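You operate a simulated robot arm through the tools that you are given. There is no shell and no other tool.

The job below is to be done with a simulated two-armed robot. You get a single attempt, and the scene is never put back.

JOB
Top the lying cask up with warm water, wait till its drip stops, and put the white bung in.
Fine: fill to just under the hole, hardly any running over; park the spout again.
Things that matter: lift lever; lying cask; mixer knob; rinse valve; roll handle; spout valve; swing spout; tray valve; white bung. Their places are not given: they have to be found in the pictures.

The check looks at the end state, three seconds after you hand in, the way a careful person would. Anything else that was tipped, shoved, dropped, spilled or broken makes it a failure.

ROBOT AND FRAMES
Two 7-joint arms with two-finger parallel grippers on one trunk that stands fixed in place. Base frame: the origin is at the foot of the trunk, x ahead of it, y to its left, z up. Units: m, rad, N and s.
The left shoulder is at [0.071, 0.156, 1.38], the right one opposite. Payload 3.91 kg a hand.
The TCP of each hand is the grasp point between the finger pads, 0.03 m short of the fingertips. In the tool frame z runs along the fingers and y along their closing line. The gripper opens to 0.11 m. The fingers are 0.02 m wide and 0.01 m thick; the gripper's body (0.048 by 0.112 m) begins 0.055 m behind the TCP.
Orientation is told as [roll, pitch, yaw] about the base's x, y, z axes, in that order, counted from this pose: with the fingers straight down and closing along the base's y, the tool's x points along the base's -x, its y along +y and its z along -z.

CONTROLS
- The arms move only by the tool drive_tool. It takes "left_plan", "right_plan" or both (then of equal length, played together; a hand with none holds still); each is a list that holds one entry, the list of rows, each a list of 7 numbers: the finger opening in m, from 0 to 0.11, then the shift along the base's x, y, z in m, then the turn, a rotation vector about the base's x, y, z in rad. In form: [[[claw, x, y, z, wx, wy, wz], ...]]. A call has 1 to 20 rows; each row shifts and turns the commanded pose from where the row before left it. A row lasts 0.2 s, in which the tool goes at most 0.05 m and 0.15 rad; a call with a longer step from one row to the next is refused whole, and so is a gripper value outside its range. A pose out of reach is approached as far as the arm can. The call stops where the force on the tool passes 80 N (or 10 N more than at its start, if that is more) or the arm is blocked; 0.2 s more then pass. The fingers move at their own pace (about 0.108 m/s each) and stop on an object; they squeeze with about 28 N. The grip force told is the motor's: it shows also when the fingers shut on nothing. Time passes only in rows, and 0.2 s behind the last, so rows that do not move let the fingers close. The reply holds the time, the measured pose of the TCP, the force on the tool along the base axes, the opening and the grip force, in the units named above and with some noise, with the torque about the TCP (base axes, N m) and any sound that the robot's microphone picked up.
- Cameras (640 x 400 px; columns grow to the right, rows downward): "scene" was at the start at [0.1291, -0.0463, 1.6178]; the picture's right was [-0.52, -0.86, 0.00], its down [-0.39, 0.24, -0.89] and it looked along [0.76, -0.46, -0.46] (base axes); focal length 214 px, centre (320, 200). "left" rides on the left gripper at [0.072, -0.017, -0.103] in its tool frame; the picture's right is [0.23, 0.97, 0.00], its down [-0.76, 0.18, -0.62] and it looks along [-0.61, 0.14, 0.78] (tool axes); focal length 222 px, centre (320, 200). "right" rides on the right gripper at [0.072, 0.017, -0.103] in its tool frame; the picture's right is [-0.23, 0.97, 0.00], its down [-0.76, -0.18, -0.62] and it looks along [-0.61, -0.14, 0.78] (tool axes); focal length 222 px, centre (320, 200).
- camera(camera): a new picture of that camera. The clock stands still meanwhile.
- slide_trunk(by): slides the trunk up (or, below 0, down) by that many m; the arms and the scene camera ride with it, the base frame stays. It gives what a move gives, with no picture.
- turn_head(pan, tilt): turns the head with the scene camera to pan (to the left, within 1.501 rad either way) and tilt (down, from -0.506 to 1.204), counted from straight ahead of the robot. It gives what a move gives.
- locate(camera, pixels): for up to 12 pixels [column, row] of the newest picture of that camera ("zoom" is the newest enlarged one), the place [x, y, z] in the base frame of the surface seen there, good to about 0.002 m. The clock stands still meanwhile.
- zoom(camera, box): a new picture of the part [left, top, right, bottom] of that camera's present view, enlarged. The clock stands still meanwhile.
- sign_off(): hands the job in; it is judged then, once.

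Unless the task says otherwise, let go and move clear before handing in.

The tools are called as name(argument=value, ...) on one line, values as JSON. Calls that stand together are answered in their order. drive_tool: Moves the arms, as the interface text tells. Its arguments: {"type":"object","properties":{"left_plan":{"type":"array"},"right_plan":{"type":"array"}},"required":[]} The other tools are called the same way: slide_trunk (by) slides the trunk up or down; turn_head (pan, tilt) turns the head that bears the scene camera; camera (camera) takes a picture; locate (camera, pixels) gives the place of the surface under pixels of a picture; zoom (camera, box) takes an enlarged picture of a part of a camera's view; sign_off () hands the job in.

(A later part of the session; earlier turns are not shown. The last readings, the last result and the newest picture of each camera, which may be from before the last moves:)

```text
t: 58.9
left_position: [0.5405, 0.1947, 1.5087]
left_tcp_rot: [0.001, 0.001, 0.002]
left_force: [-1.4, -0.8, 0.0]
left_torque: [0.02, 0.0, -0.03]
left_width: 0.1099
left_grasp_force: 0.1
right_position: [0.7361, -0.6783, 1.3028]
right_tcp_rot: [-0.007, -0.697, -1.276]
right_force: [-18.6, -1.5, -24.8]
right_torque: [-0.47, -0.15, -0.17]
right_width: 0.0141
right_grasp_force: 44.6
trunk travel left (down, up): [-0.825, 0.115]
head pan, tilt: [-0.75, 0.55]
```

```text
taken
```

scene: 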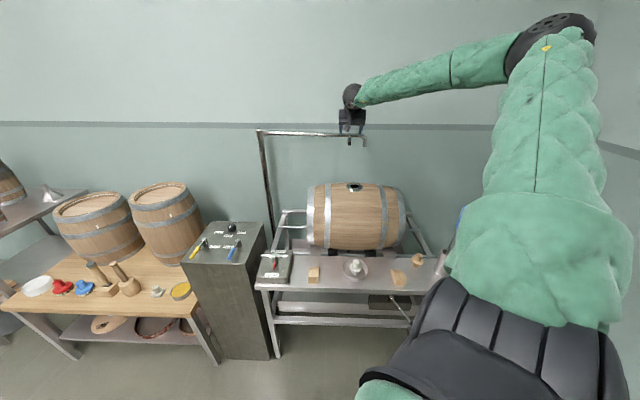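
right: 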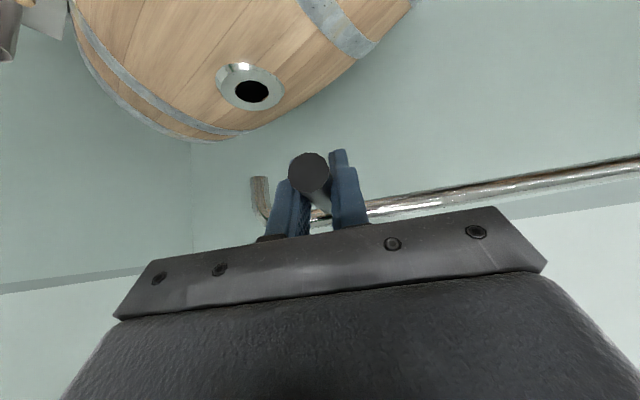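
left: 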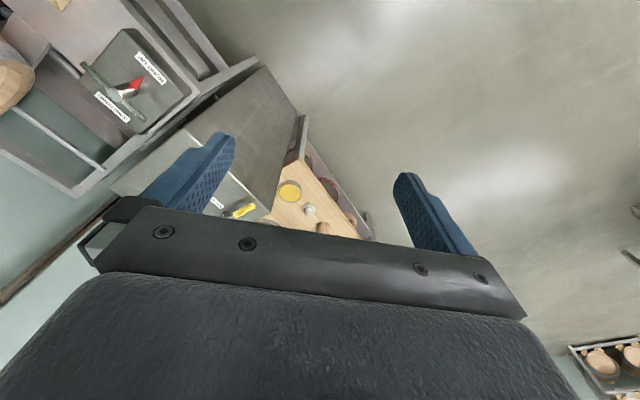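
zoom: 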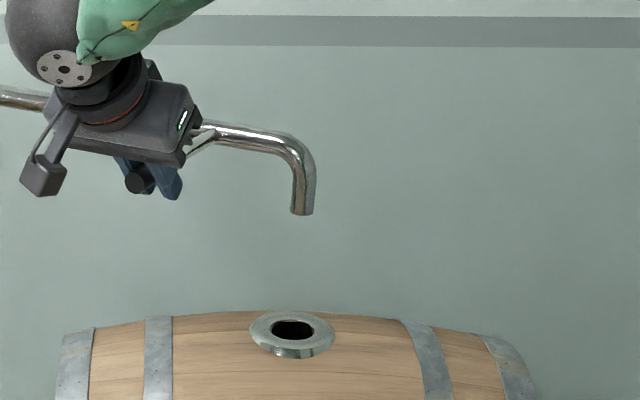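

locate(camera="zoom", pixels=[[302, 210], [292, 205], [312, 205], [302, 190], [255, 333], [330, 333], [292, 315], [292, 350], [272, 330], [313, 330], [292, 330]])

locate(camera="right", pixels=[[220, 85], [283, 95], [250, 70], [250, 105], [251, 91], [258, 182], [253, 182], [266, 182]])

```text
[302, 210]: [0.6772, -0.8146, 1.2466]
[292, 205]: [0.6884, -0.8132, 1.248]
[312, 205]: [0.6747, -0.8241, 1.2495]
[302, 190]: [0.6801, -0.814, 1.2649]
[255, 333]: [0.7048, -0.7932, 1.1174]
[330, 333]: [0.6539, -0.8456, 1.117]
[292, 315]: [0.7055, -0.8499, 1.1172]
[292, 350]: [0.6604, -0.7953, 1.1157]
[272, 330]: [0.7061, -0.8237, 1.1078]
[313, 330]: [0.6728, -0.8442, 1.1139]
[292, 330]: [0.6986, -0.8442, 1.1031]
```

```text
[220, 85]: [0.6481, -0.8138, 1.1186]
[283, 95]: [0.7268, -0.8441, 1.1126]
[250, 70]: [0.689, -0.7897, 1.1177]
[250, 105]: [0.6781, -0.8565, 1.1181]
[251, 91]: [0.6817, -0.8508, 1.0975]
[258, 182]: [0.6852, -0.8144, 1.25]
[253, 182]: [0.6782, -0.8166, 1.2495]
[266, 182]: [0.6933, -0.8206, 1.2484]
```

The outlet's centre is at about (0.684,-0.8235), right over the hole's centre. I'll let go of the grip and back the hand off along its own axis.

drive_tool(right_plan=[[[0.03, 0, 0, 0, 0, 0, 0], [0.06, 0, 0, 0, 0, 0, 0], [0.07, -0.006, 0.02, 0.025, 0, 0, 0], [0.07, -0.006, 0.02, 0.025, 0, 0, 0], [0.07, -0.006, 0.02, 0.025, 0, 0, 0], [0.07, -0.006, 0.02, 0.025, 0, 0, 0], [0.07, 0, 0, 0, 0, 0, 0]]])

zoom(camera="scene", box=[300, 90, 400, 200])

```text
t: 60.5
left_position: [0.5406, 0.1973, 1.5074]
left_tcp_rot: [-0.001, 0.001, 0.002]
left_force: [-0.5, 0.6, -0.3]
left_torque: [-0.02, 0.02, 0.02]
left_width: 0.1099
left_grasp_force: 0.1
right_position: [0.7142, -0.597, 1.3999]
right_tcp_rot: [-0.011, -0.699, -1.271]
right_force: [0.4, 0.0, -0.6]
right_torque: [0.0, 0.02, 0.02]
right_width: 0.0701
right_grasp_force: 0.1
trunk travel left (down, up): [-0.825, 0.115]
head pan, tilt: [-0.75, 0.55]
```

```text
3.64 times, centred on (350, 145) of scene
```

zoom: 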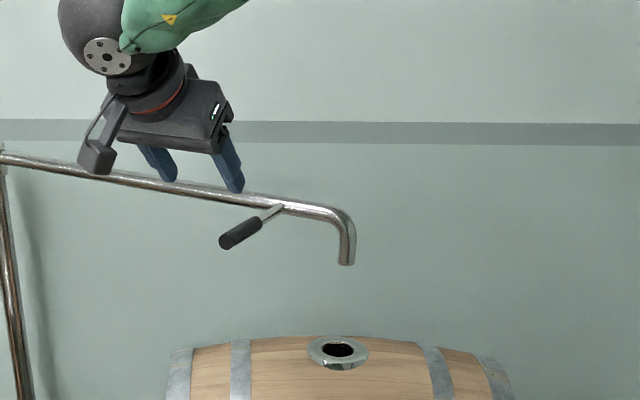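

The spout stays over the hole. Now I'll bring the right hand, pointing down, to a watching place at about (0.574,-0.76,1.37) from where its camera looks into the hole.

drive_tool(right_plan=[[[0.03, -0.04, 0, 0.02, 0.0955, 0.0295, 0], [0.03, -0.04, 0, 0.02, 0.0955, 0.0295, 0], [0.03, -0.04, 0, 0.02, 0.0955, 0.0295, 0], [0.03, -0.04, 0, 0.02, 0.0955, 0.0295, 0], [0.03, 0, -0.03, 0, 0.0955, 0.0295, 0], [0.03, 0, -0.03, 0, 0.0955, 0.0295, 0], [0.03, 0, -0.03, 0, 0.0955, 0.0295, 0], [0.03, 0.004, -0.0146, -0.023, 0, 0, 0.149], [0.03, 0.004, -0.0146, -0.023, 0, 0, 0.149], [0.03, 0.004, -0.0146, -0.023, 0, 0, 0.149], [0.03, 0.004, -0.0146, -0.023, 0, 0, 0.149], [0.03, 0.004, -0.0146, -0.023, 0, 0, 0.149], [0.03, 0, 0, 0, 0, 0, 0]]])

camera(camera="right")

camera(camera="scene")

```text
t: 63.2
left_position: [0.5407, 0.1982, 1.5086]
left_tcp_rot: [0.0, 0.002, 0.0]
left_force: [0.5, -0.1, 0.5]
left_torque: [-0.03, -0.02, 0.04]
left_width: 0.1102
left_grasp_force: 0.0
right_position: [0.5718, -0.7581, 1.3671]
right_tcp_rot: [-0.011, -0.001, -0.526]
right_force: [-0.1, -0.1, -1.1]
right_torque: [0.02, 0.04, -0.02]
right_width: 0.0303
right_grasp_force: 0.1
trunk travel left (down, up): [-0.825, 0.115]
head pan, tilt: [-0.75, 0.55]
```

```text
taken
```

right: 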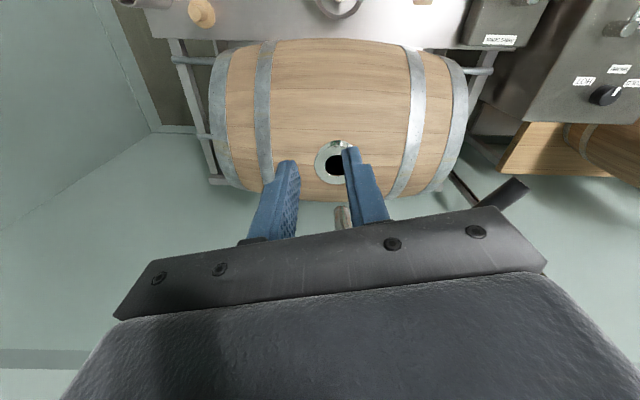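

```text
taken
```

scene: 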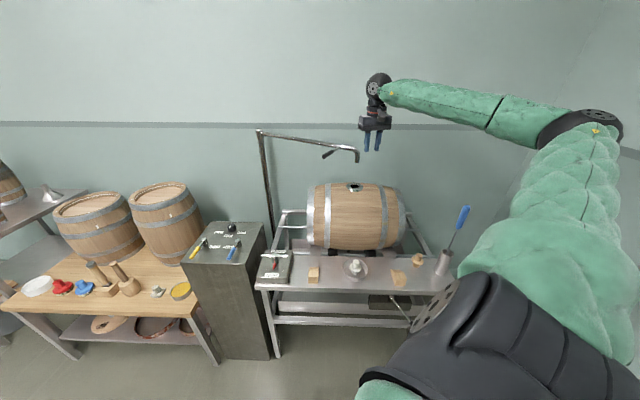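

The hole shows at (335,162) in the right picture with a finger close by. I'll open the fingers wide for a clear view and look in.

drive_tool(right_plan=[[[0.1, 0, 0, 0, 0, 0, 0], [0.1, 0, 0, 0, 0, 0, 0]]])

zoom(camera="right", box=[295, 135, 375, 185])

locate(camera="zoom", pixels=[[320, 190], [300, 200], [340, 200], [320, 170], [320, 220], [350, 230], [160, 190], [440, 190], [290, 190], [320, 250]])

```text
t: 63.9
left_position: [0.5398, 0.1972, 1.5074]
left_tcp_rot: [0.0, 0.0, 0.001]
left_force: [-0.2, -0.3, -0.6]
left_torque: [-0.02, 0.0, 0.03]
left_width: 0.1099
left_grasp_force: 0.0
right_position: [0.572, -0.7588, 1.3673]
right_tcp_rot: [-0.009, -0.001, -0.527]
right_force: [-0.2, 0.1, -0.6]
right_torque: [0.01, -0.01, 0.02]
right_width: 0.1
right_grasp_force: 0.0
trunk travel left (down, up): [-0.825, 0.115]
head pan, tilt: [-0.75, 0.55]
```

```text
8.00 times, centred on (335, 160) of right
```

zoom: 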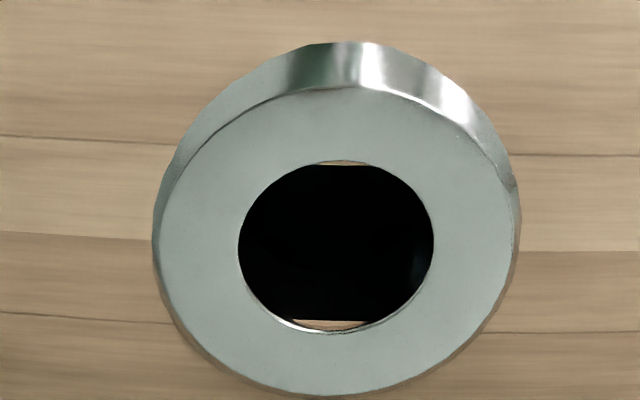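

```text
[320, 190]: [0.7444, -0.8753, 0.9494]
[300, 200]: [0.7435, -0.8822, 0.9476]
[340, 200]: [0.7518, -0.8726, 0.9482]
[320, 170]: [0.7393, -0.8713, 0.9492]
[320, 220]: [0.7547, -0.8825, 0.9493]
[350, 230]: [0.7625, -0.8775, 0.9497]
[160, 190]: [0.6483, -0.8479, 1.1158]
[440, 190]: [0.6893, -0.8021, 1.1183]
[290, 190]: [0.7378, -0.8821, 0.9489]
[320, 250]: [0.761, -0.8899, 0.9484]
```

The surface inside the cask reads flat at z≈0.949, so I can measure the water level with this view. Next I'll bring the left hand toward the yellow SPOUT lever, yaw -0.785 and tilted 35° along the lever.

drive_tool(left_plan=[[[0.06, 0.0282, -0.0182, -0.028, 0, 0, -0.0714], [0.06, 0.0282, -0.0182, -0.028, 0, 0, -0.0714], [0.06, 0.0282, -0.0182, -0.028, 0, 0, -0.0714], [0.06, 0.0282, -0.0182, -0.028, 0, 0, -0.0714], [0.06, 0.0282, -0.0182, -0.028, 0, 0, -0.0714], [0.06, 0.0282, -0.0182, -0.028, 0, 0, -0.0714], [0.06, 0.0282, -0.0182, -0.028, 0, 0, -0.0714], [0.06, 0.0282, -0.0182, -0.028, 0, 0, -0.0714], [0.06, 0.0282, -0.0182, -0.028, 0, 0, -0.0714], [0.06, 0.0282, -0.0182, -0.028, 0, 0, -0.0714], [0.06, 0.0282, -0.0182, -0.028, 0, 0, -0.0714], [0.06, 0, 0, 0, -0.0863, -0.0863, 0], [0.06, 0, 0, 0, -0.0863, -0.0863, 0], [0.06, 0, 0, 0, -0.0863, -0.0863, 0], [0.06, 0, 0, 0, -0.0863, -0.0863, 0], [0.06, 0, 0, 0, -0.0863, -0.0863, 0], [0.06, 0, 0, 0, 0, 0, 0]]])

camera(camera="left")

camera(camera="scene")

```text
t: 67.5
left_position: [0.8502, -0.003, 1.1995]
left_tcp_rot: [-0.002, -0.611, -0.785]
left_force: [-0.6, -0.7, 0.9]
left_torque: [0.0, 0.0, 0.0]
left_width: 0.0603
left_grasp_force: 0.0
right_position: [0.5721, -0.7605, 1.3661]
right_tcp_rot: [-0.009, 0.0, -0.528]
right_force: [-0.5, 0.7, -0.4]
right_torque: [-0.01, -0.03, 0.05]
right_width: 0.1003
right_grasp_force: 0.0
trunk travel left (down, up): [-0.825, 0.115]
head pan, tilt: [-0.75, 0.55]
```

```text
taken
```

left: 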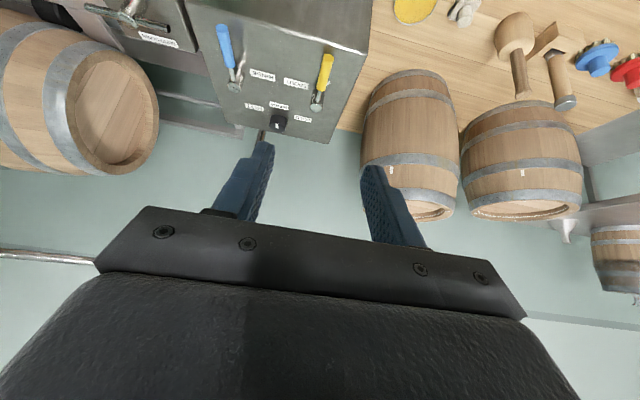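

```text
taken
```

scene: 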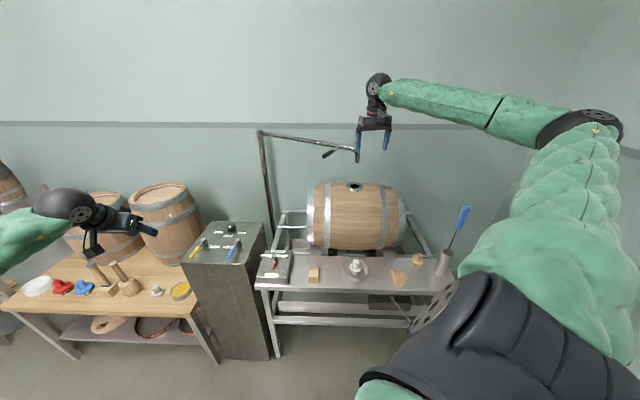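

The left hand reached its pose, and its camera shows the yellow lever at (322,80). I'll zoom in and locate the lever, post and tick from here.

zoom(camera="left", box=[200, 20, 360, 140])

locate(camera="zoom", pixels=[[464, 330], [500, 210], [510, 160], [490, 260], [475, 340], [440, 300]])

```text
3.33 times, centred on (280, 80) of left
```

zoom: 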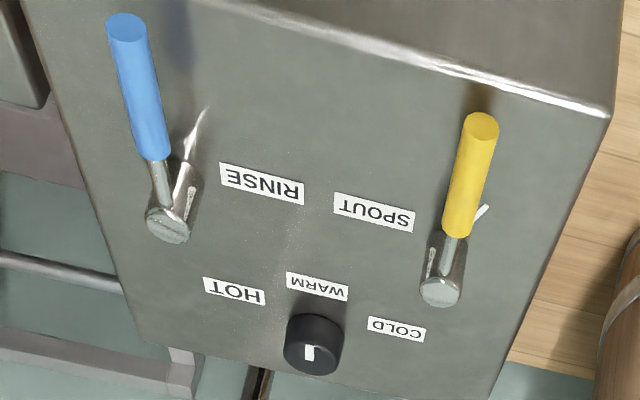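

```text
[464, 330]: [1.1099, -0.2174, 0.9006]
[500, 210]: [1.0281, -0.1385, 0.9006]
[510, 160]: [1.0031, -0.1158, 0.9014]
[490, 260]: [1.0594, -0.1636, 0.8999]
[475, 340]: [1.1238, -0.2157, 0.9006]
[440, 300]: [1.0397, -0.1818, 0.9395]
```

The knob's mark clearly points at WARM here, and the post is at about (1.036,-0.181). I'll get the yellow sleeve's points too.

locate(camera="zoom", pixels=[[441, 292], [471, 180], [480, 126], [462, 215], [484, 212], [452, 250], [425, 290], [458, 290]])

```text
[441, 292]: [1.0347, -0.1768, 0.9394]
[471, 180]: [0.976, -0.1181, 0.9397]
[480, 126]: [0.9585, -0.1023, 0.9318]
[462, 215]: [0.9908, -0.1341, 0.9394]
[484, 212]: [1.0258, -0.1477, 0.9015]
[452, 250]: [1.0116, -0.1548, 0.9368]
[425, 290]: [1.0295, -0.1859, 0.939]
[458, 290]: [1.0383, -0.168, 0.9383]
```

The lever runs at 135.6° from the post at (1.0345,-0.1775) to its tip at (0.9585,-0.102). I'll bring the left fingers astride it near (0.974,-0.117,0.937).

drive_tool(left_plan=[[[0.06, 0.0153, -0.0137, -0.0328, 0, 0, 0], [0.06, 0.0153, -0.0137, -0.0328, 0, 0, 0], [0.06, 0.0153, -0.0137, -0.0328, 0, 0, 0], [0.06, 0.0153, -0.0137, -0.0328, 0, 0, 0], [0.06, 0.0153, -0.0137, -0.0328, 0, 0, 0], [0.06, 0.0153, -0.0137, -0.0328, 0, 0, 0], [0.06, 0, 0, 0, 0, 0, 0]]])

camera(camera="left")

```text
t: 69.0
left_position: [0.9413, -0.0814, 1.0039]
left_tcp_rot: [-0.001, -0.611, -0.784]
left_force: [0.0, -0.4, 0.6]
left_torque: [0.01, -0.01, -0.04]
left_width: 0.0601
left_grasp_force: 0.1
right_position: [0.5718, -0.7589, 1.3681]
right_tcp_rot: [-0.011, 0.0, -0.527]
right_force: [-0.6, -0.6, -0.2]
right_torque: [-0.01, 0.0, 0.02]
right_width: 0.0997
right_grasp_force: 0.0
trunk travel left (down, up): [-0.825, 0.115]
head pan, tilt: [-0.75, 0.55]
```

```text
taken
```

left: 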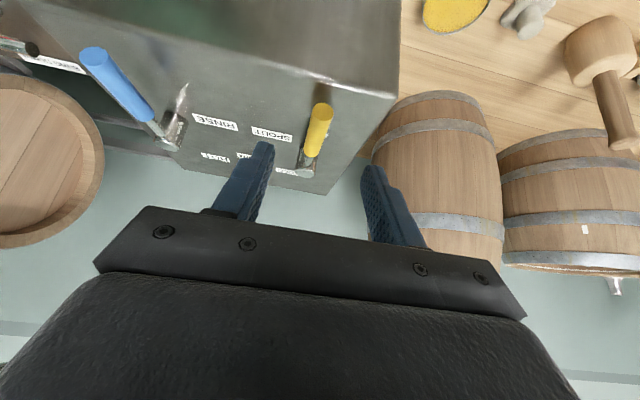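

The lever at (318,130) lies between the fingers. I'll go down astride it.

drive_tool(left_plan=[[[0.06, 0.011, -0.012, -0.0223, 0, 0, 0], [0.06, 0.011, -0.012, -0.0223, 0, 0, 0], [0.06, 0.011, -0.012, -0.0223, 0, 0, 0], [0.045, 0, 0, 0, 0, 0, 0], [0.035, 0, 0, 0, 0, 0, 0]]])

camera(camera="left")

zoom(camera="scene", box=[150, 180, 290, 280])

```text
t: 70.2
left_position: [0.9746, -0.1191, 0.9372]
left_tcp_rot: [-0.002, -0.61, -0.782]
left_force: [0.0, 0.1, -0.4]
left_torque: [0.03, 0.02, -0.01]
left_width: 0.0351
left_grasp_force: 0.0
right_position: [0.5717, -0.7598, 1.3667]
right_tcp_rot: [-0.01, 0.0, -0.526]
right_force: [0.3, -0.4, -0.5]
right_torque: [-0.02, 0.0, 0.01]
right_width: 0.1001
right_grasp_force: 0.1
trunk travel left (down, up): [-0.825, 0.115]
head pan, tilt: [-0.75, 0.55]
```

```text
taken
```

left: 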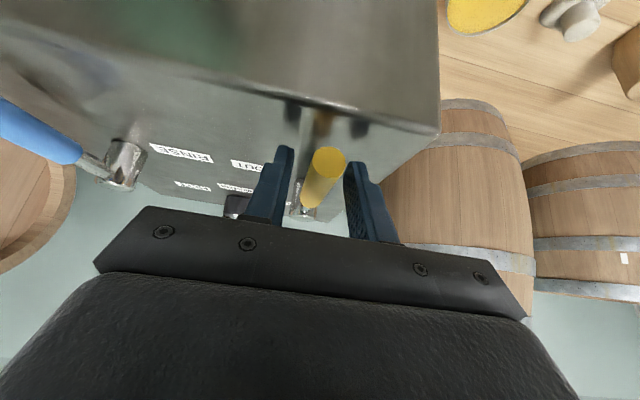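

```text
4.00 times, centred on (220, 230) of scene
```

zoom: 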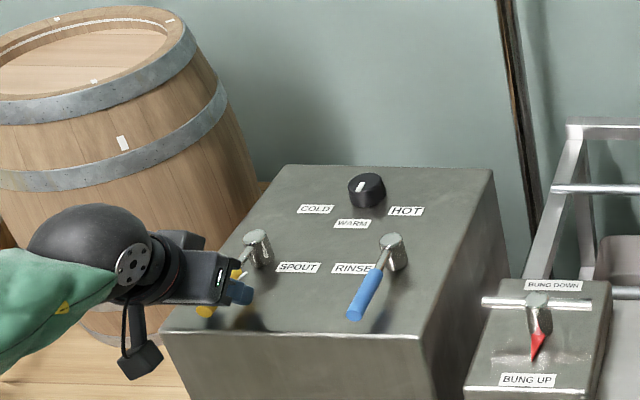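

The fingers stand astride the yellow lever. I'll push it a little toward the tick (clockwise) by two small steps and look at the hole at once.

drive_tool(left_plan=[[[0.035, 0.0061, 0.0057, 0, 0, 0, 0], [0.035, 0.0067, 0.0051, 0, 0, 0, 0]]])

camera(camera="right")

zoom(camera="scene", box=[300, 120, 420, 210])

camera(camera="left")

```text
t: 70.8
left_position: [0.9876, -0.1102, 0.937]
left_tcp_rot: [-0.002, -0.609, -0.785]
left_force: [0.7, -0.2, -0.6]
left_torque: [0.0, -0.04, 0.02]
left_width: 0.0354
left_grasp_force: 0.8
right_position: [0.5721, -0.7609, 1.3671]
right_tcp_rot: [-0.01, 0.0, -0.528]
right_force: [-1.1, 0.6, -0.6]
right_torque: [0.04, -0.02, 0.02]
right_width: 0.0999
right_grasp_force: 0.0
trunk travel left (down, up): [-0.825, 0.115]
head pan, tilt: [-0.75, 0.55]
```

```text
taken
```

right: 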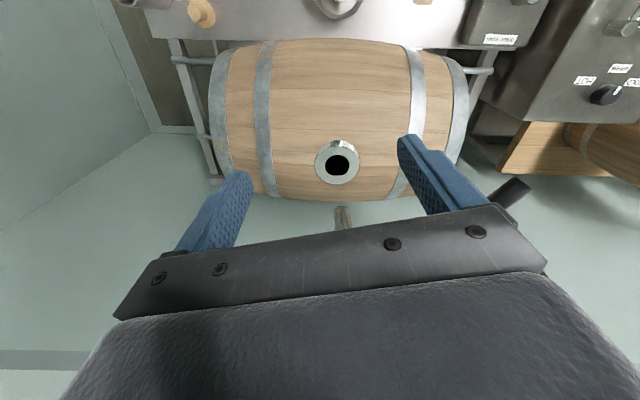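

```text
4.44 times, centred on (360, 165) of scene
```

zoom: 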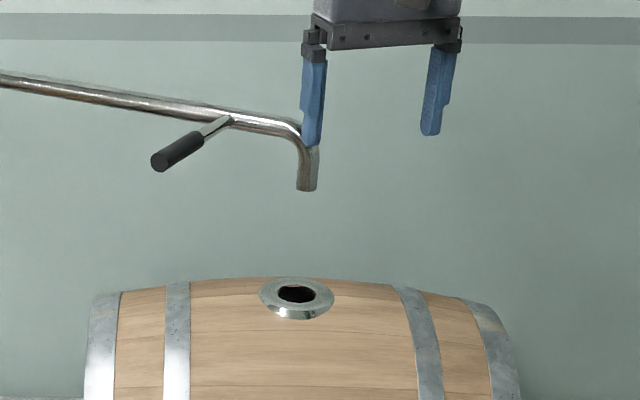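

```text
taken
```

left: 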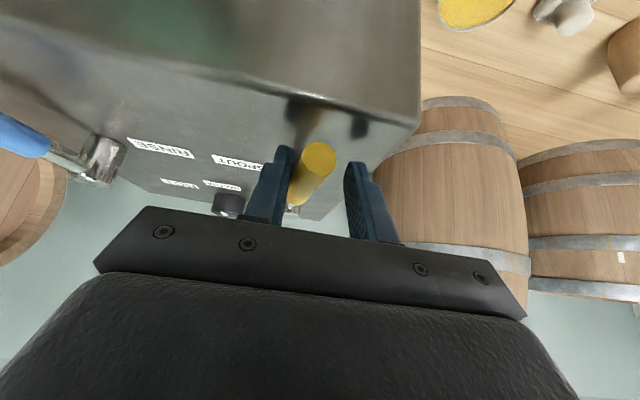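

No water yet; the finger has just met the lever. I'll push on in small steps.

drive_tool(left_plan=[[[0.035, 0.0071, 0.0044, 0, 0, 0, 0]]])

zoom(camera="scene", box=[300, 120, 420, 210])

zoom(camera="left", box=[180, 80, 420, 240])

```text
t: 71.2
left_position: [0.9947, -0.106, 0.9374]
left_tcp_rot: [-0.003, -0.609, -0.785]
left_force: [-0.3, 0.0, 0.6]
left_torque: [-0.04, 0.03, -0.02]
left_width: 0.0353
left_grasp_force: 0.3
right_position: [0.5726, -0.7596, 1.3675]
right_tcp_rot: [-0.009, 0.0, -0.526]
right_force: [-0.3, 0.5, 0.3]
right_torque: [-0.01, 0.0, 0.02]
right_width: 0.1
right_grasp_force: 0.0
trunk travel left (down, up): [-0.825, 0.115]
head pan, tilt: [-0.75, 0.55]
```

```text
4.44 times, centred on (360, 165) of scene
```

zoom: 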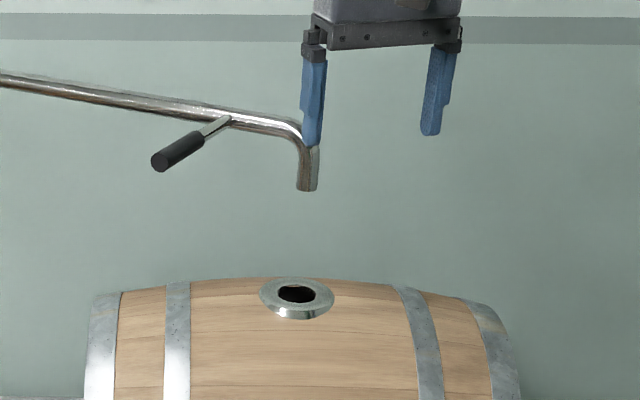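

```text
2.50 times, centred on (300, 160) of left
```

zoom: 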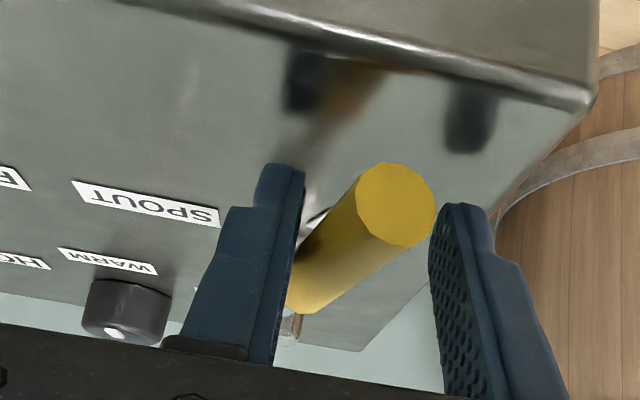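

The lever is turning (its tip has moved right in the left view) and there is no water yet. I'll go on one step at a time, turning the hand with it.

drive_tool(left_plan=[[[0.035, 0.0075, 0.0036, 0, 0, 0, -0.1]]])

zoom(camera="scene", box=[300, 120, 420, 210])

zoom(camera="left", box=[180, 80, 420, 240])

```text
t: 71.7
left_position: [0.9944, -0.1065, 0.9359]
left_tcp_rot: [-0.002, -0.61, -0.783]
left_force: [0.1, -0.3, 0.4]
left_torque: [0.05, 0.03, 0.02]
left_width: 0.0354
left_grasp_force: 0.9
left hand out of reach, approached as far as the arm can: row 1
right_position: [0.5717, -0.7608, 1.3671]
right_tcp_rot: [-0.009, -0.001, -0.526]
right_force: [1.0, -0.4, 0.6]
right_torque: [-0.01, -0.06, -0.01]
right_width: 0.1003
right_grasp_force: 0.0
trunk travel left (down, up): [-0.825, 0.115]
head pan, tilt: [-0.75, 0.55]
```

```text
4.44 times, centred on (360, 165) of scene
```

zoom: 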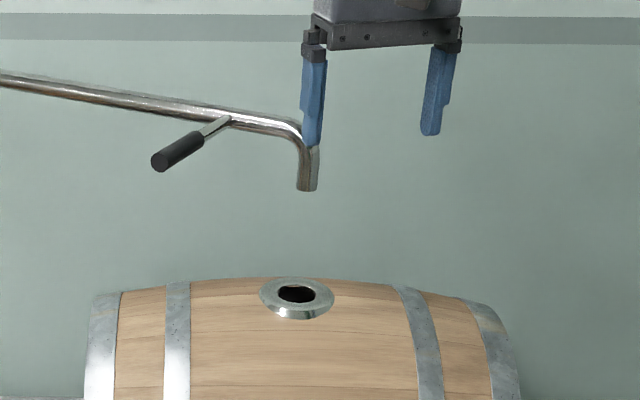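

```text
2.50 times, centred on (300, 160) of left
```

zoom: 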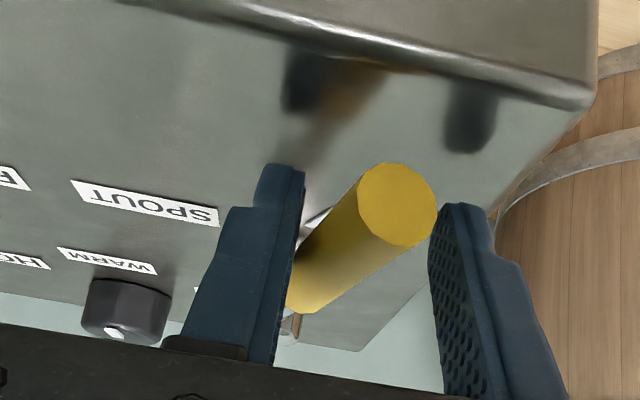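

The yaw is at its limit, so I'll push on without turning the hand.

drive_tool(left_plan=[[[0.035, 0.0078, 0.0036, 0, 0, 0, 0]]])

zoom(camera="scene", box=[300, 120, 420, 210])

zoom(camera="left", box=[180, 80, 420, 240])

```text
t: 72.0
left_position: [1.0033, -0.1038, 0.935]
left_tcp_rot: [-0.001, -0.608, -0.784]
left_force: [0.0, 0.6, -0.5]
left_torque: [-0.04, -0.02, -0.01]
left_width: 0.0347
left_grasp_force: 0.1
right_position: [0.5715, -0.7603, 1.367]
right_tcp_rot: [-0.008, 0.0, -0.526]
right_force: [-0.5, -0.2, -0.4]
right_torque: [-0.03, 0.0, 0.0]
right_width: 0.1001
right_grasp_force: 0.1
trunk travel left (down, up): [-0.825, 0.115]
head pan, tilt: [-0.75, 0.55]
```

```text
4.44 times, centred on (360, 165) of scene
```

zoom: 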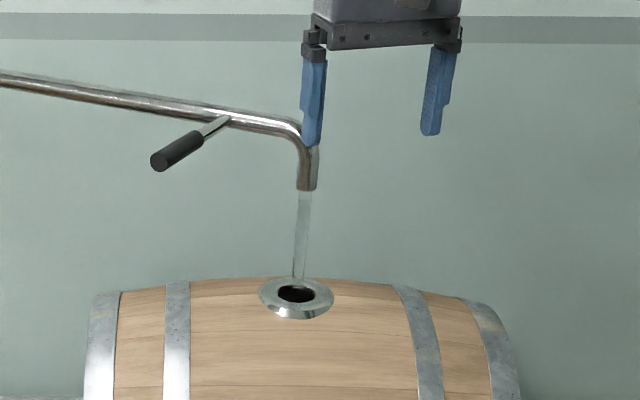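

```text
2.50 times, centred on (300, 160) of left
```

zoom: 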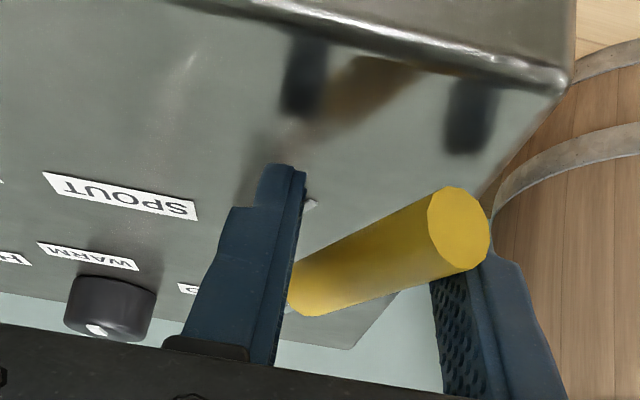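

Water now flows from the outlet into the hole. I'll check where the jet lands and the level through the right camera.

zoom(camera="right", box=[285, 130, 385, 230])

locate(camera="zoom", pixels=[[280, 130], [300, 140], [320, 120], [300, 160], [340, 130], [370, 140], [350, 160], [330, 170]])

```text
4.00 times, centred on (335, 180) of right
```

zoom: 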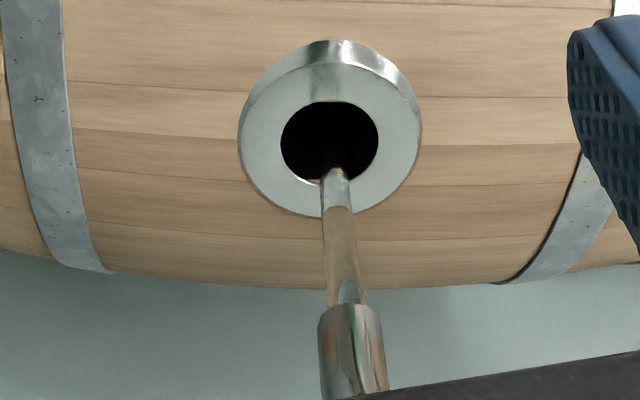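

```text
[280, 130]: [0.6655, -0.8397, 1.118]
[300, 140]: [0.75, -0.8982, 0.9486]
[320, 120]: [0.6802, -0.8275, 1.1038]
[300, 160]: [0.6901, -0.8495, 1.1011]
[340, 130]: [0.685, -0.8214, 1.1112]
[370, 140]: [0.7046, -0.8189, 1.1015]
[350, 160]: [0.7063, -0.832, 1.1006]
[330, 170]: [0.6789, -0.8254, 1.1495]
```

The jet falls into the middle of the hole, and the level reads 0.9486. I'll wait 2 s and measure the rise.

drive_tool(left_plan=[[[0.035, 0, 0, 0, 0, 0, 0], [0.035, 0, 0, 0, 0, 0, 0], [0.035, 0, 0, 0, 0, 0, 0], [0.035, 0, 0, 0, 0, 0, 0], [0.035, 0, 0, 0, 0, 0, 0], [0.035, 0, 0, 0, 0, 0, 0], [0.035, 0, 0, 0, 0, 0, 0], [0.035, 0, 0, 0, 0, 0, 0], [0.035, 0, 0, 0, 0, 0, 0], [0.035, 0, 0, 0, 0, 0, 0]]])

zoom(camera="right", box=[285, 130, 385, 230])

locate(camera="zoom", pixels=[[295, 130], [295, 150], [310, 115], [300, 140], [360, 120], [365, 135], [360, 150], [305, 160]])

camera(camera="scene")

```text
t: 74.2
left_position: [1.0036, -0.1031, 0.9362]
left_tcp_rot: [-0.003, -0.61, -0.782]
left_force: [0.4, 0.4, -0.2]
left_torque: [0.02, 0.01, -0.04]
left_width: 0.0351
left_grasp_force: 0.1
right_position: [0.5727, -0.7599, 1.3683]
right_tcp_rot: [-0.009, 0.001, -0.527]
right_force: [0.3, -0.4, -0.2]
right_torque: [0.0, 0.02, 0.0]
right_width: 0.1
right_grasp_force: 0.1
trunk travel left (down, up): [-0.825, 0.115]
head pan, tilt: [-0.75, 0.55]
```

```text
4.00 times, centred on (335, 180) of right
```

zoom: 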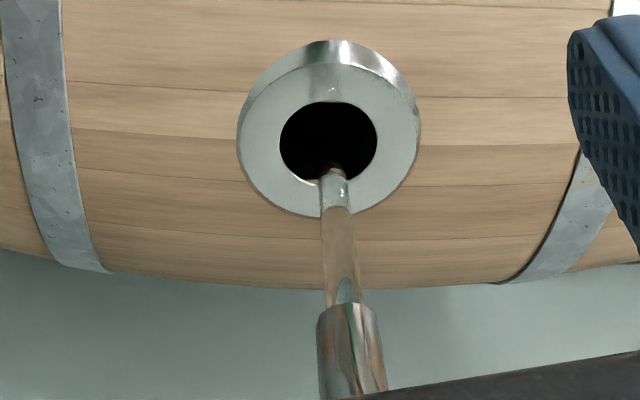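

```text
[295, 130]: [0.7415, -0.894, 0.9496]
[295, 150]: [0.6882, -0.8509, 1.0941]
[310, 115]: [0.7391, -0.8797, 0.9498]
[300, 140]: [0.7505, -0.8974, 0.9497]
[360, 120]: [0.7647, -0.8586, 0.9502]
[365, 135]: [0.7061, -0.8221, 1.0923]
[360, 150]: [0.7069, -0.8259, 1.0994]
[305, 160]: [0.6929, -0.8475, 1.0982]
```

```text
taken
```

scene: 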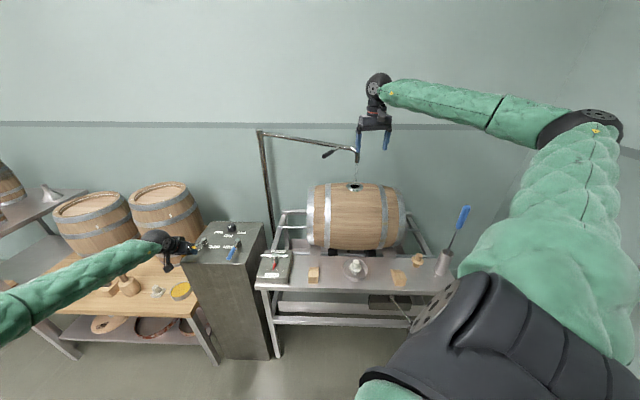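

The level rose about 1 mm in 2 s, which would take minutes, and nothing spills. I'll open the valve further in steps and watch the jet.

drive_tool(left_plan=[[[0.035, 0.0079, 0.0028, 0, 0, 0, 0], [0.035, 0.0081, 0.002, 0, 0, 0, 0]]])

zoom(camera="right", box=[285, 130, 385, 230])

zoom(camera="left", box=[180, 80, 420, 240])

```text
t: 74.8
left_position: [1.0026, -0.1029, 0.9352]
left_tcp_rot: [-0.002, -0.61, -0.783]
left_force: [-0.5, 0.2, 0.7]
left_torque: [0.02, 0.0, 0.02]
left_width: 0.0351
left_grasp_force: 0.1
left hand out of reach, approached as far as the arm can: row 1, 2
right_position: [0.5722, -0.7603, 1.3679]
right_tcp_rot: [-0.008, -0.001, -0.528]
right_force: [-0.2, 0.8, -0.2]
right_torque: [-0.03, 0.02, -0.05]
right_width: 0.1002
right_grasp_force: 0.1
trunk travel left (down, up): [-0.825, 0.115]
head pan, tilt: [-0.75, 0.55]
```

```text
4.00 times, centred on (335, 180) of right
```

zoom: 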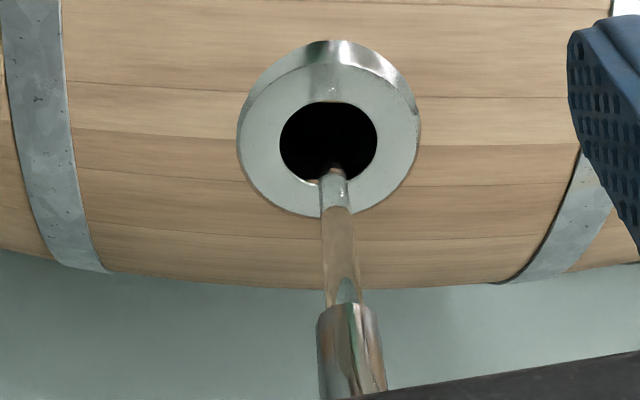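

```text
2.50 times, centred on (300, 160) of left
```

zoom: 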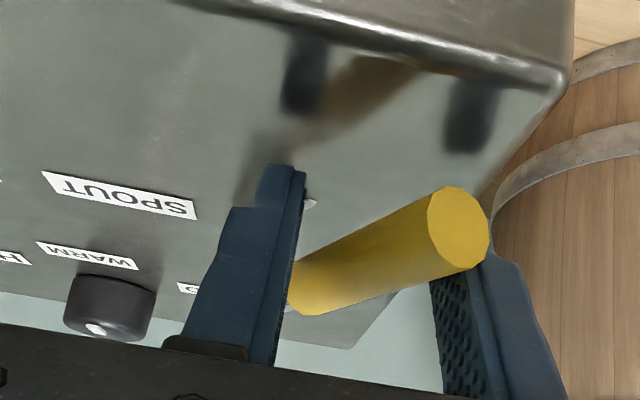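

The left arm is at its reach with the valve about a third open. I'll raise both hands 0.2 m, lower the trunk 0.2 m so they come back to the same places, and gain reach.

drive_tool(left_plan=[[[0.045, 0, 0, 0.03, 0, 0, 0], [0.045, 0, 0, 0.04, 0, 0, 0], [0.045, 0, 0, 0.045, 0, 0, 0], [0.045, 0, 0, 0.045, 0, 0, 0], [0.045, 0, 0, 0.04, 0, 0, 0]]], right_plan=[[[0.1, 0, 0, 0.03, 0, 0, 0], [0.1, 0, 0, 0.04, 0, 0, 0], [0.1, 0, 0, 0.045, 0, 0, 0], [0.1, 0, 0, 0.045, 0, 0, 0], [0.1, 0, 0, 0.04, 0, 0, 0]]])

slide_trunk(by=-0.19)

zoom(camera="left", box=[180, 80, 420, 240])

camera(camera="right")

```text
t: 76.0
left_position: [1.0024, -0.1016, 1.1399]
left_tcp_rot: [0.0, -0.611, -0.784]
left_force: [-1.4, -0.2, -0.3]
left_torque: [-0.02, -0.02, -0.03]
left_width: 0.0451
left_grasp_force: 0.0
right_position: [0.5711, -0.7581, 1.5697]
right_tcp_rot: [-0.011, -0.001, -0.527]
right_force: [-0.3, 1.5, 0.2]
right_torque: [-0.03, 0.0, 0.02]
right_width: 0.1
right_grasp_force: 0.0
trunk travel left (down, up): [-0.825, 0.115]
head pan, tilt: [-0.75, 0.55]
```

```text
t: 78.1
left_position: [1.0039, -0.1028, 0.9499]
left_tcp_rot: [-0.001, -0.609, -0.783]
left_force: [0.0, -0.1, -0.4]
left_torque: [0.02, 0.0, 0.02]
left_width: 0.0451
left_grasp_force: 0.0
right_position: [0.5718, -0.7599, 1.377]
right_tcp_rot: [-0.008, 0.001, -0.527]
right_force: [0.1, 0.0, 0.2]
right_torque: [0.02, 0.02, 0.03]
right_width: 0.0999
right_grasp_force: 0.0
trunk travel left (down, up): [-0.635, 0.305]
head pan, tilt: [-0.75, 0.55]
```

```text
2.50 times, centred on (300, 160) of left
```

zoom: 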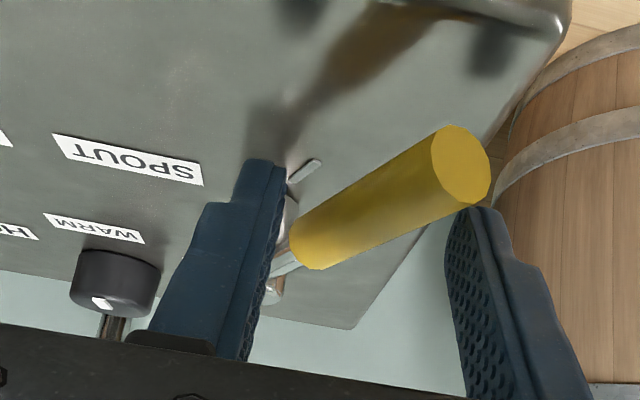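

```text
taken
```

right: 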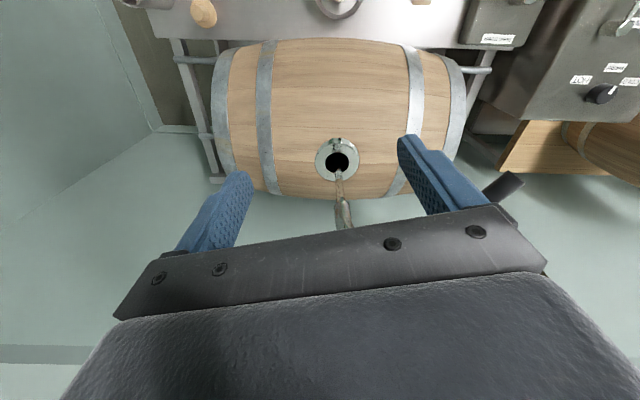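

The lever has passed the tick, and the hand is back at the same place with more reach. I'll go 12 mm lower and push the lever on by two steps.

drive_tool(left_plan=[[[0.045, 0, 0, -0.012, 0, 0, 0], [0.045, 0.0167, 0.0041, 0, 0, 0, 0], [0.045, 0.0139, 0.0012, 0, 0, 0, 0]]])

zoom(camera="right", box=[285, 130, 385, 230])

locate(camera="zoom", pixels=[[310, 110], [320, 115], [355, 110], [300, 125], [330, 105], [345, 115]])

zoom(camera="left", box=[180, 80, 420, 240])

```text
t: 78.9
left_position: [1.0194, -0.096, 0.9377]
left_tcp_rot: [-0.003, -0.609, -0.783]
left_force: [-2.9, -0.4, -1.5]
left_torque: [0.03, 0.02, -0.06]
left_width: 0.0458
left_grasp_force: 0.8
left hand out of reach, approached as far as the arm can: row 3
right_position: [0.5734, -0.76, 1.3766]
right_tcp_rot: [-0.009, 0.001, -0.527]
right_force: [-1.0, 0.3, 0.6]
right_torque: [0.0, 0.0, -0.04]
right_width: 0.0998
right_grasp_force: 0.0
trunk travel left (down, up): [-0.635, 0.305]
head pan, tilt: [-0.75, 0.55]
```

```text
4.00 times, centred on (335, 180) of right
```

zoom: 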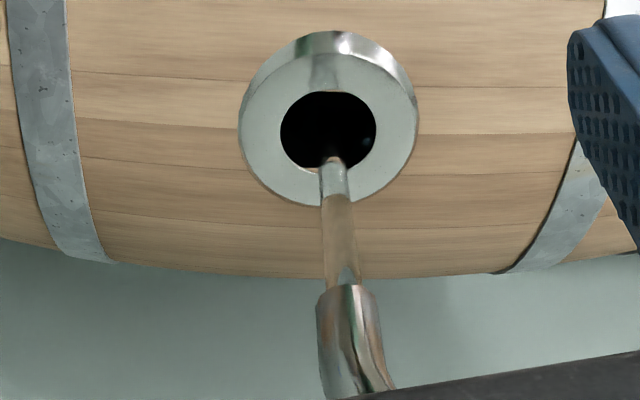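

```text
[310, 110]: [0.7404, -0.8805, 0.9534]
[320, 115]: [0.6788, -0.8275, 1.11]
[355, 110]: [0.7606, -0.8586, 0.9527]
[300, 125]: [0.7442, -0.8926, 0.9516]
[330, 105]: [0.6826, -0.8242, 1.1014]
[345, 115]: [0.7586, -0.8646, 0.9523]
```

```text
2.50 times, centred on (300, 160) of left
```

zoom: 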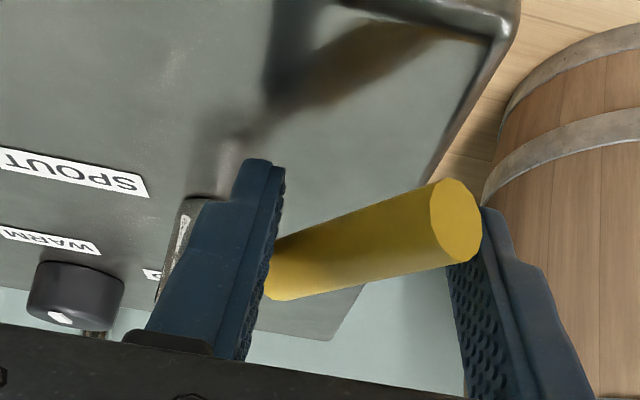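

The level is at 0.9525 and the lever is a bit further open. I'll wait 2 s to get the new rate.

drive_tool(left_plan=[[[0.045, 0, 0, 0, 0, 0, 0], [0.045, 0, 0, 0, 0, 0, 0], [0.045, 0, 0, 0, 0, 0, 0], [0.045, 0, 0, 0, 0, 0, 0], [0.045, 0, 0, 0, 0, 0, 0], [0.045, 0, 0, 0, 0, 0, 0], [0.045, 0, 0, 0, 0, 0, 0], [0.045, 0, 0, 0, 0, 0, 0], [0.045, 0, 0, 0, 0, 0, 0], [0.045, 0, 0, 0, 0, 0, 0], [0.045, 0, 0, 0, 0, 0, 0], [0.045, 0, 0, 0, 0, 0, 0], [0.045, 0, 0, 0, 0, 0, 0], [0.045, 0, 0, 0, 0, 0, 0], [0.045, 0, 0, 0, 0, 0, 0]]])

zoom(camera="right", box=[285, 130, 385, 230])

locate(camera="zoom", pixels=[[310, 110], [305, 118], [355, 110], [300, 125], [360, 115], [345, 115], [315, 108], [350, 108]])

zoom(camera="scene", box=[280, 110, 440, 310])

```text
t: 82.1
left_position: [1.0193, -0.0987, 0.9374]
left_tcp_rot: [-0.002, -0.609, -0.783]
left_force: [0.1, 0.4, 0.2]
left_torque: [-0.01, 0.01, 0.0]
left_width: 0.0447
left_grasp_force: 0.0
right_position: [0.5734, -0.7603, 1.3764]
right_tcp_rot: [-0.009, -0.002, -0.528]
right_force: [0.0, 0.8, 0.1]
right_torque: [0.02, -0.02, -0.02]
right_width: 0.1
right_grasp_force: 0.0
trunk travel left (down, up): [-0.635, 0.305]
head pan, tilt: [-0.75, 0.55]
```

```text
4.00 times, centred on (335, 180) of right
```

zoom: 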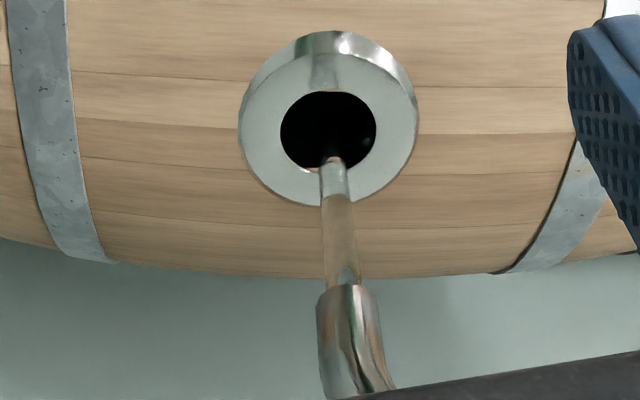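

```text
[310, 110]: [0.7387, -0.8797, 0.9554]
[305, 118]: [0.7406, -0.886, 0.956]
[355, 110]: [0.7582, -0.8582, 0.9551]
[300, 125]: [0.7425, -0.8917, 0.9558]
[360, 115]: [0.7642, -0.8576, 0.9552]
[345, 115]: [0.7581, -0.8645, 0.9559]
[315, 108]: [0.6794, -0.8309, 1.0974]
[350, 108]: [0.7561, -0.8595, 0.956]
```

```text
2.00 times, centred on (360, 210) of scene
```

zoom: 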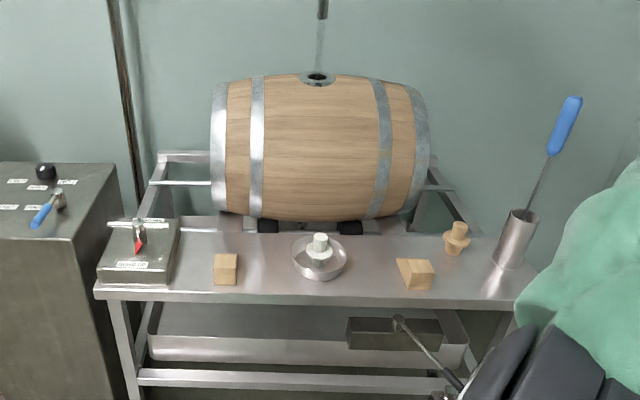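

The rate is now about 1 mm/s with no spill. I'll turn the hand a little the other way to gain reach, and open the valve a bit more.

drive_tool(left_plan=[[[0.06, 0.002, 0, 0, 0, 0, 0.14], [0.06, 0.008, 0.002, 0, 0, 0, 0.14], [0.06, 0.01, 0.002, 0, 0, 0, 0], [0.06, 0.01, 0.001, 0, 0, 0, 0]]])

zoom(camera="left", box=[180, 80, 420, 240])

zoom(camera="right", box=[285, 130, 385, 230])

locate(camera="zoom", pixels=[[310, 110], [305, 118], [355, 110], [300, 125], [360, 115], [345, 115]])

```text
t: 83.1
left_position: [1.0502, -0.0933, 0.9362]
left_tcp_rot: [-0.001, -0.607, -0.505]
left_force: [-0.5, 0.0, -0.6]
left_torque: [0.03, 0.06, -0.03]
left_width: 0.0601
left_grasp_force: 0.3
right_position: [0.5726, -0.7619, 1.3772]
right_tcp_rot: [-0.01, -0.001, -0.527]
right_force: [0.2, -0.5, 0.5]
right_torque: [0.02, 0.0, 0.01]
right_width: 0.1
right_grasp_force: 0.0
trunk travel left (down, up): [-0.635, 0.305]
head pan, tilt: [-0.75, 0.55]
```

```text
2.50 times, centred on (300, 160) of left
```

zoom: 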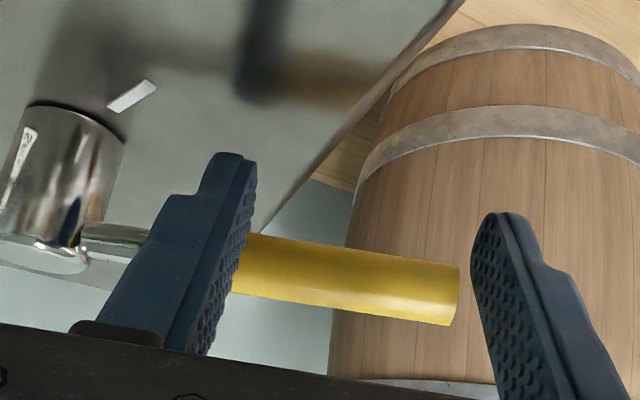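

```text
4.00 times, centred on (335, 180) of right
```

zoom: 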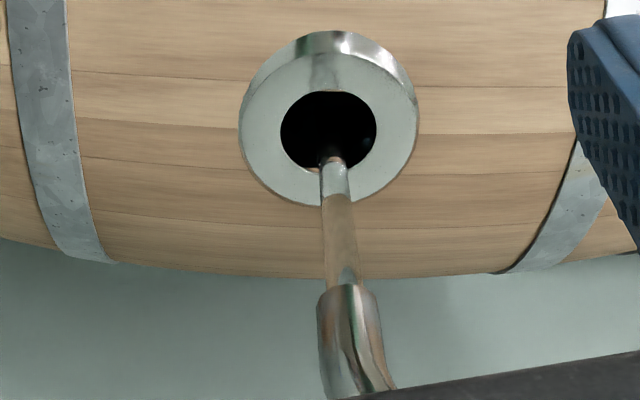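

```text
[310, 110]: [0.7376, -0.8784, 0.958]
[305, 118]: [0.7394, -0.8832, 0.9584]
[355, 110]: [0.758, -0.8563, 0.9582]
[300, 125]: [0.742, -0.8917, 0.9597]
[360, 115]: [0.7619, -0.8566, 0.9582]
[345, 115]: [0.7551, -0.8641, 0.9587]
```

The lever is now well open and the level rises faster (0.9585). To be able to close it soon, I need to know exactly where the lever points, so I'll locate it.

zoom(camera="left", box=[180, 80, 420, 240])

locate(camera="zoom", pixels=[[452, 292], [400, 280], [300, 262], [260, 268], [120, 245], [40, 255], [400, 300], [300, 245]])

camera(camera="scene")

```text
2.50 times, centred on (300, 160) of left
```

zoom: 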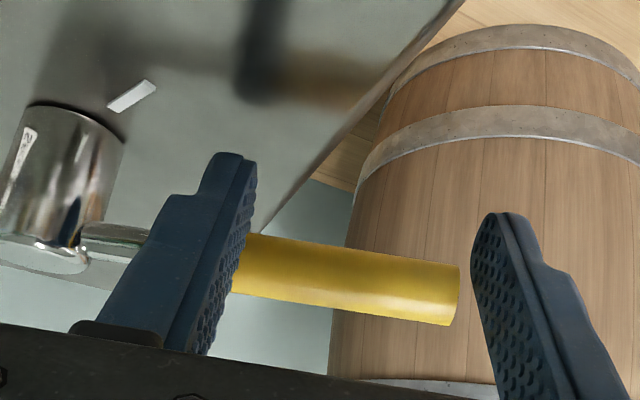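

```text
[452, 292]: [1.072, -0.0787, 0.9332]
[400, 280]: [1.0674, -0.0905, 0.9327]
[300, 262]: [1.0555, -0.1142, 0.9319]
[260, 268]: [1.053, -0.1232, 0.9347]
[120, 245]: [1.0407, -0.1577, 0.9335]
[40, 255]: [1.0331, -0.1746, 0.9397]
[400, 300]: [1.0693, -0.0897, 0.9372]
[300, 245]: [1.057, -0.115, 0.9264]
```

```text
taken
```

scene: 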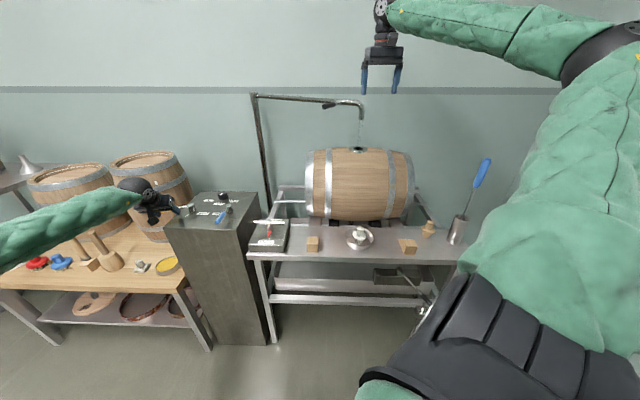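

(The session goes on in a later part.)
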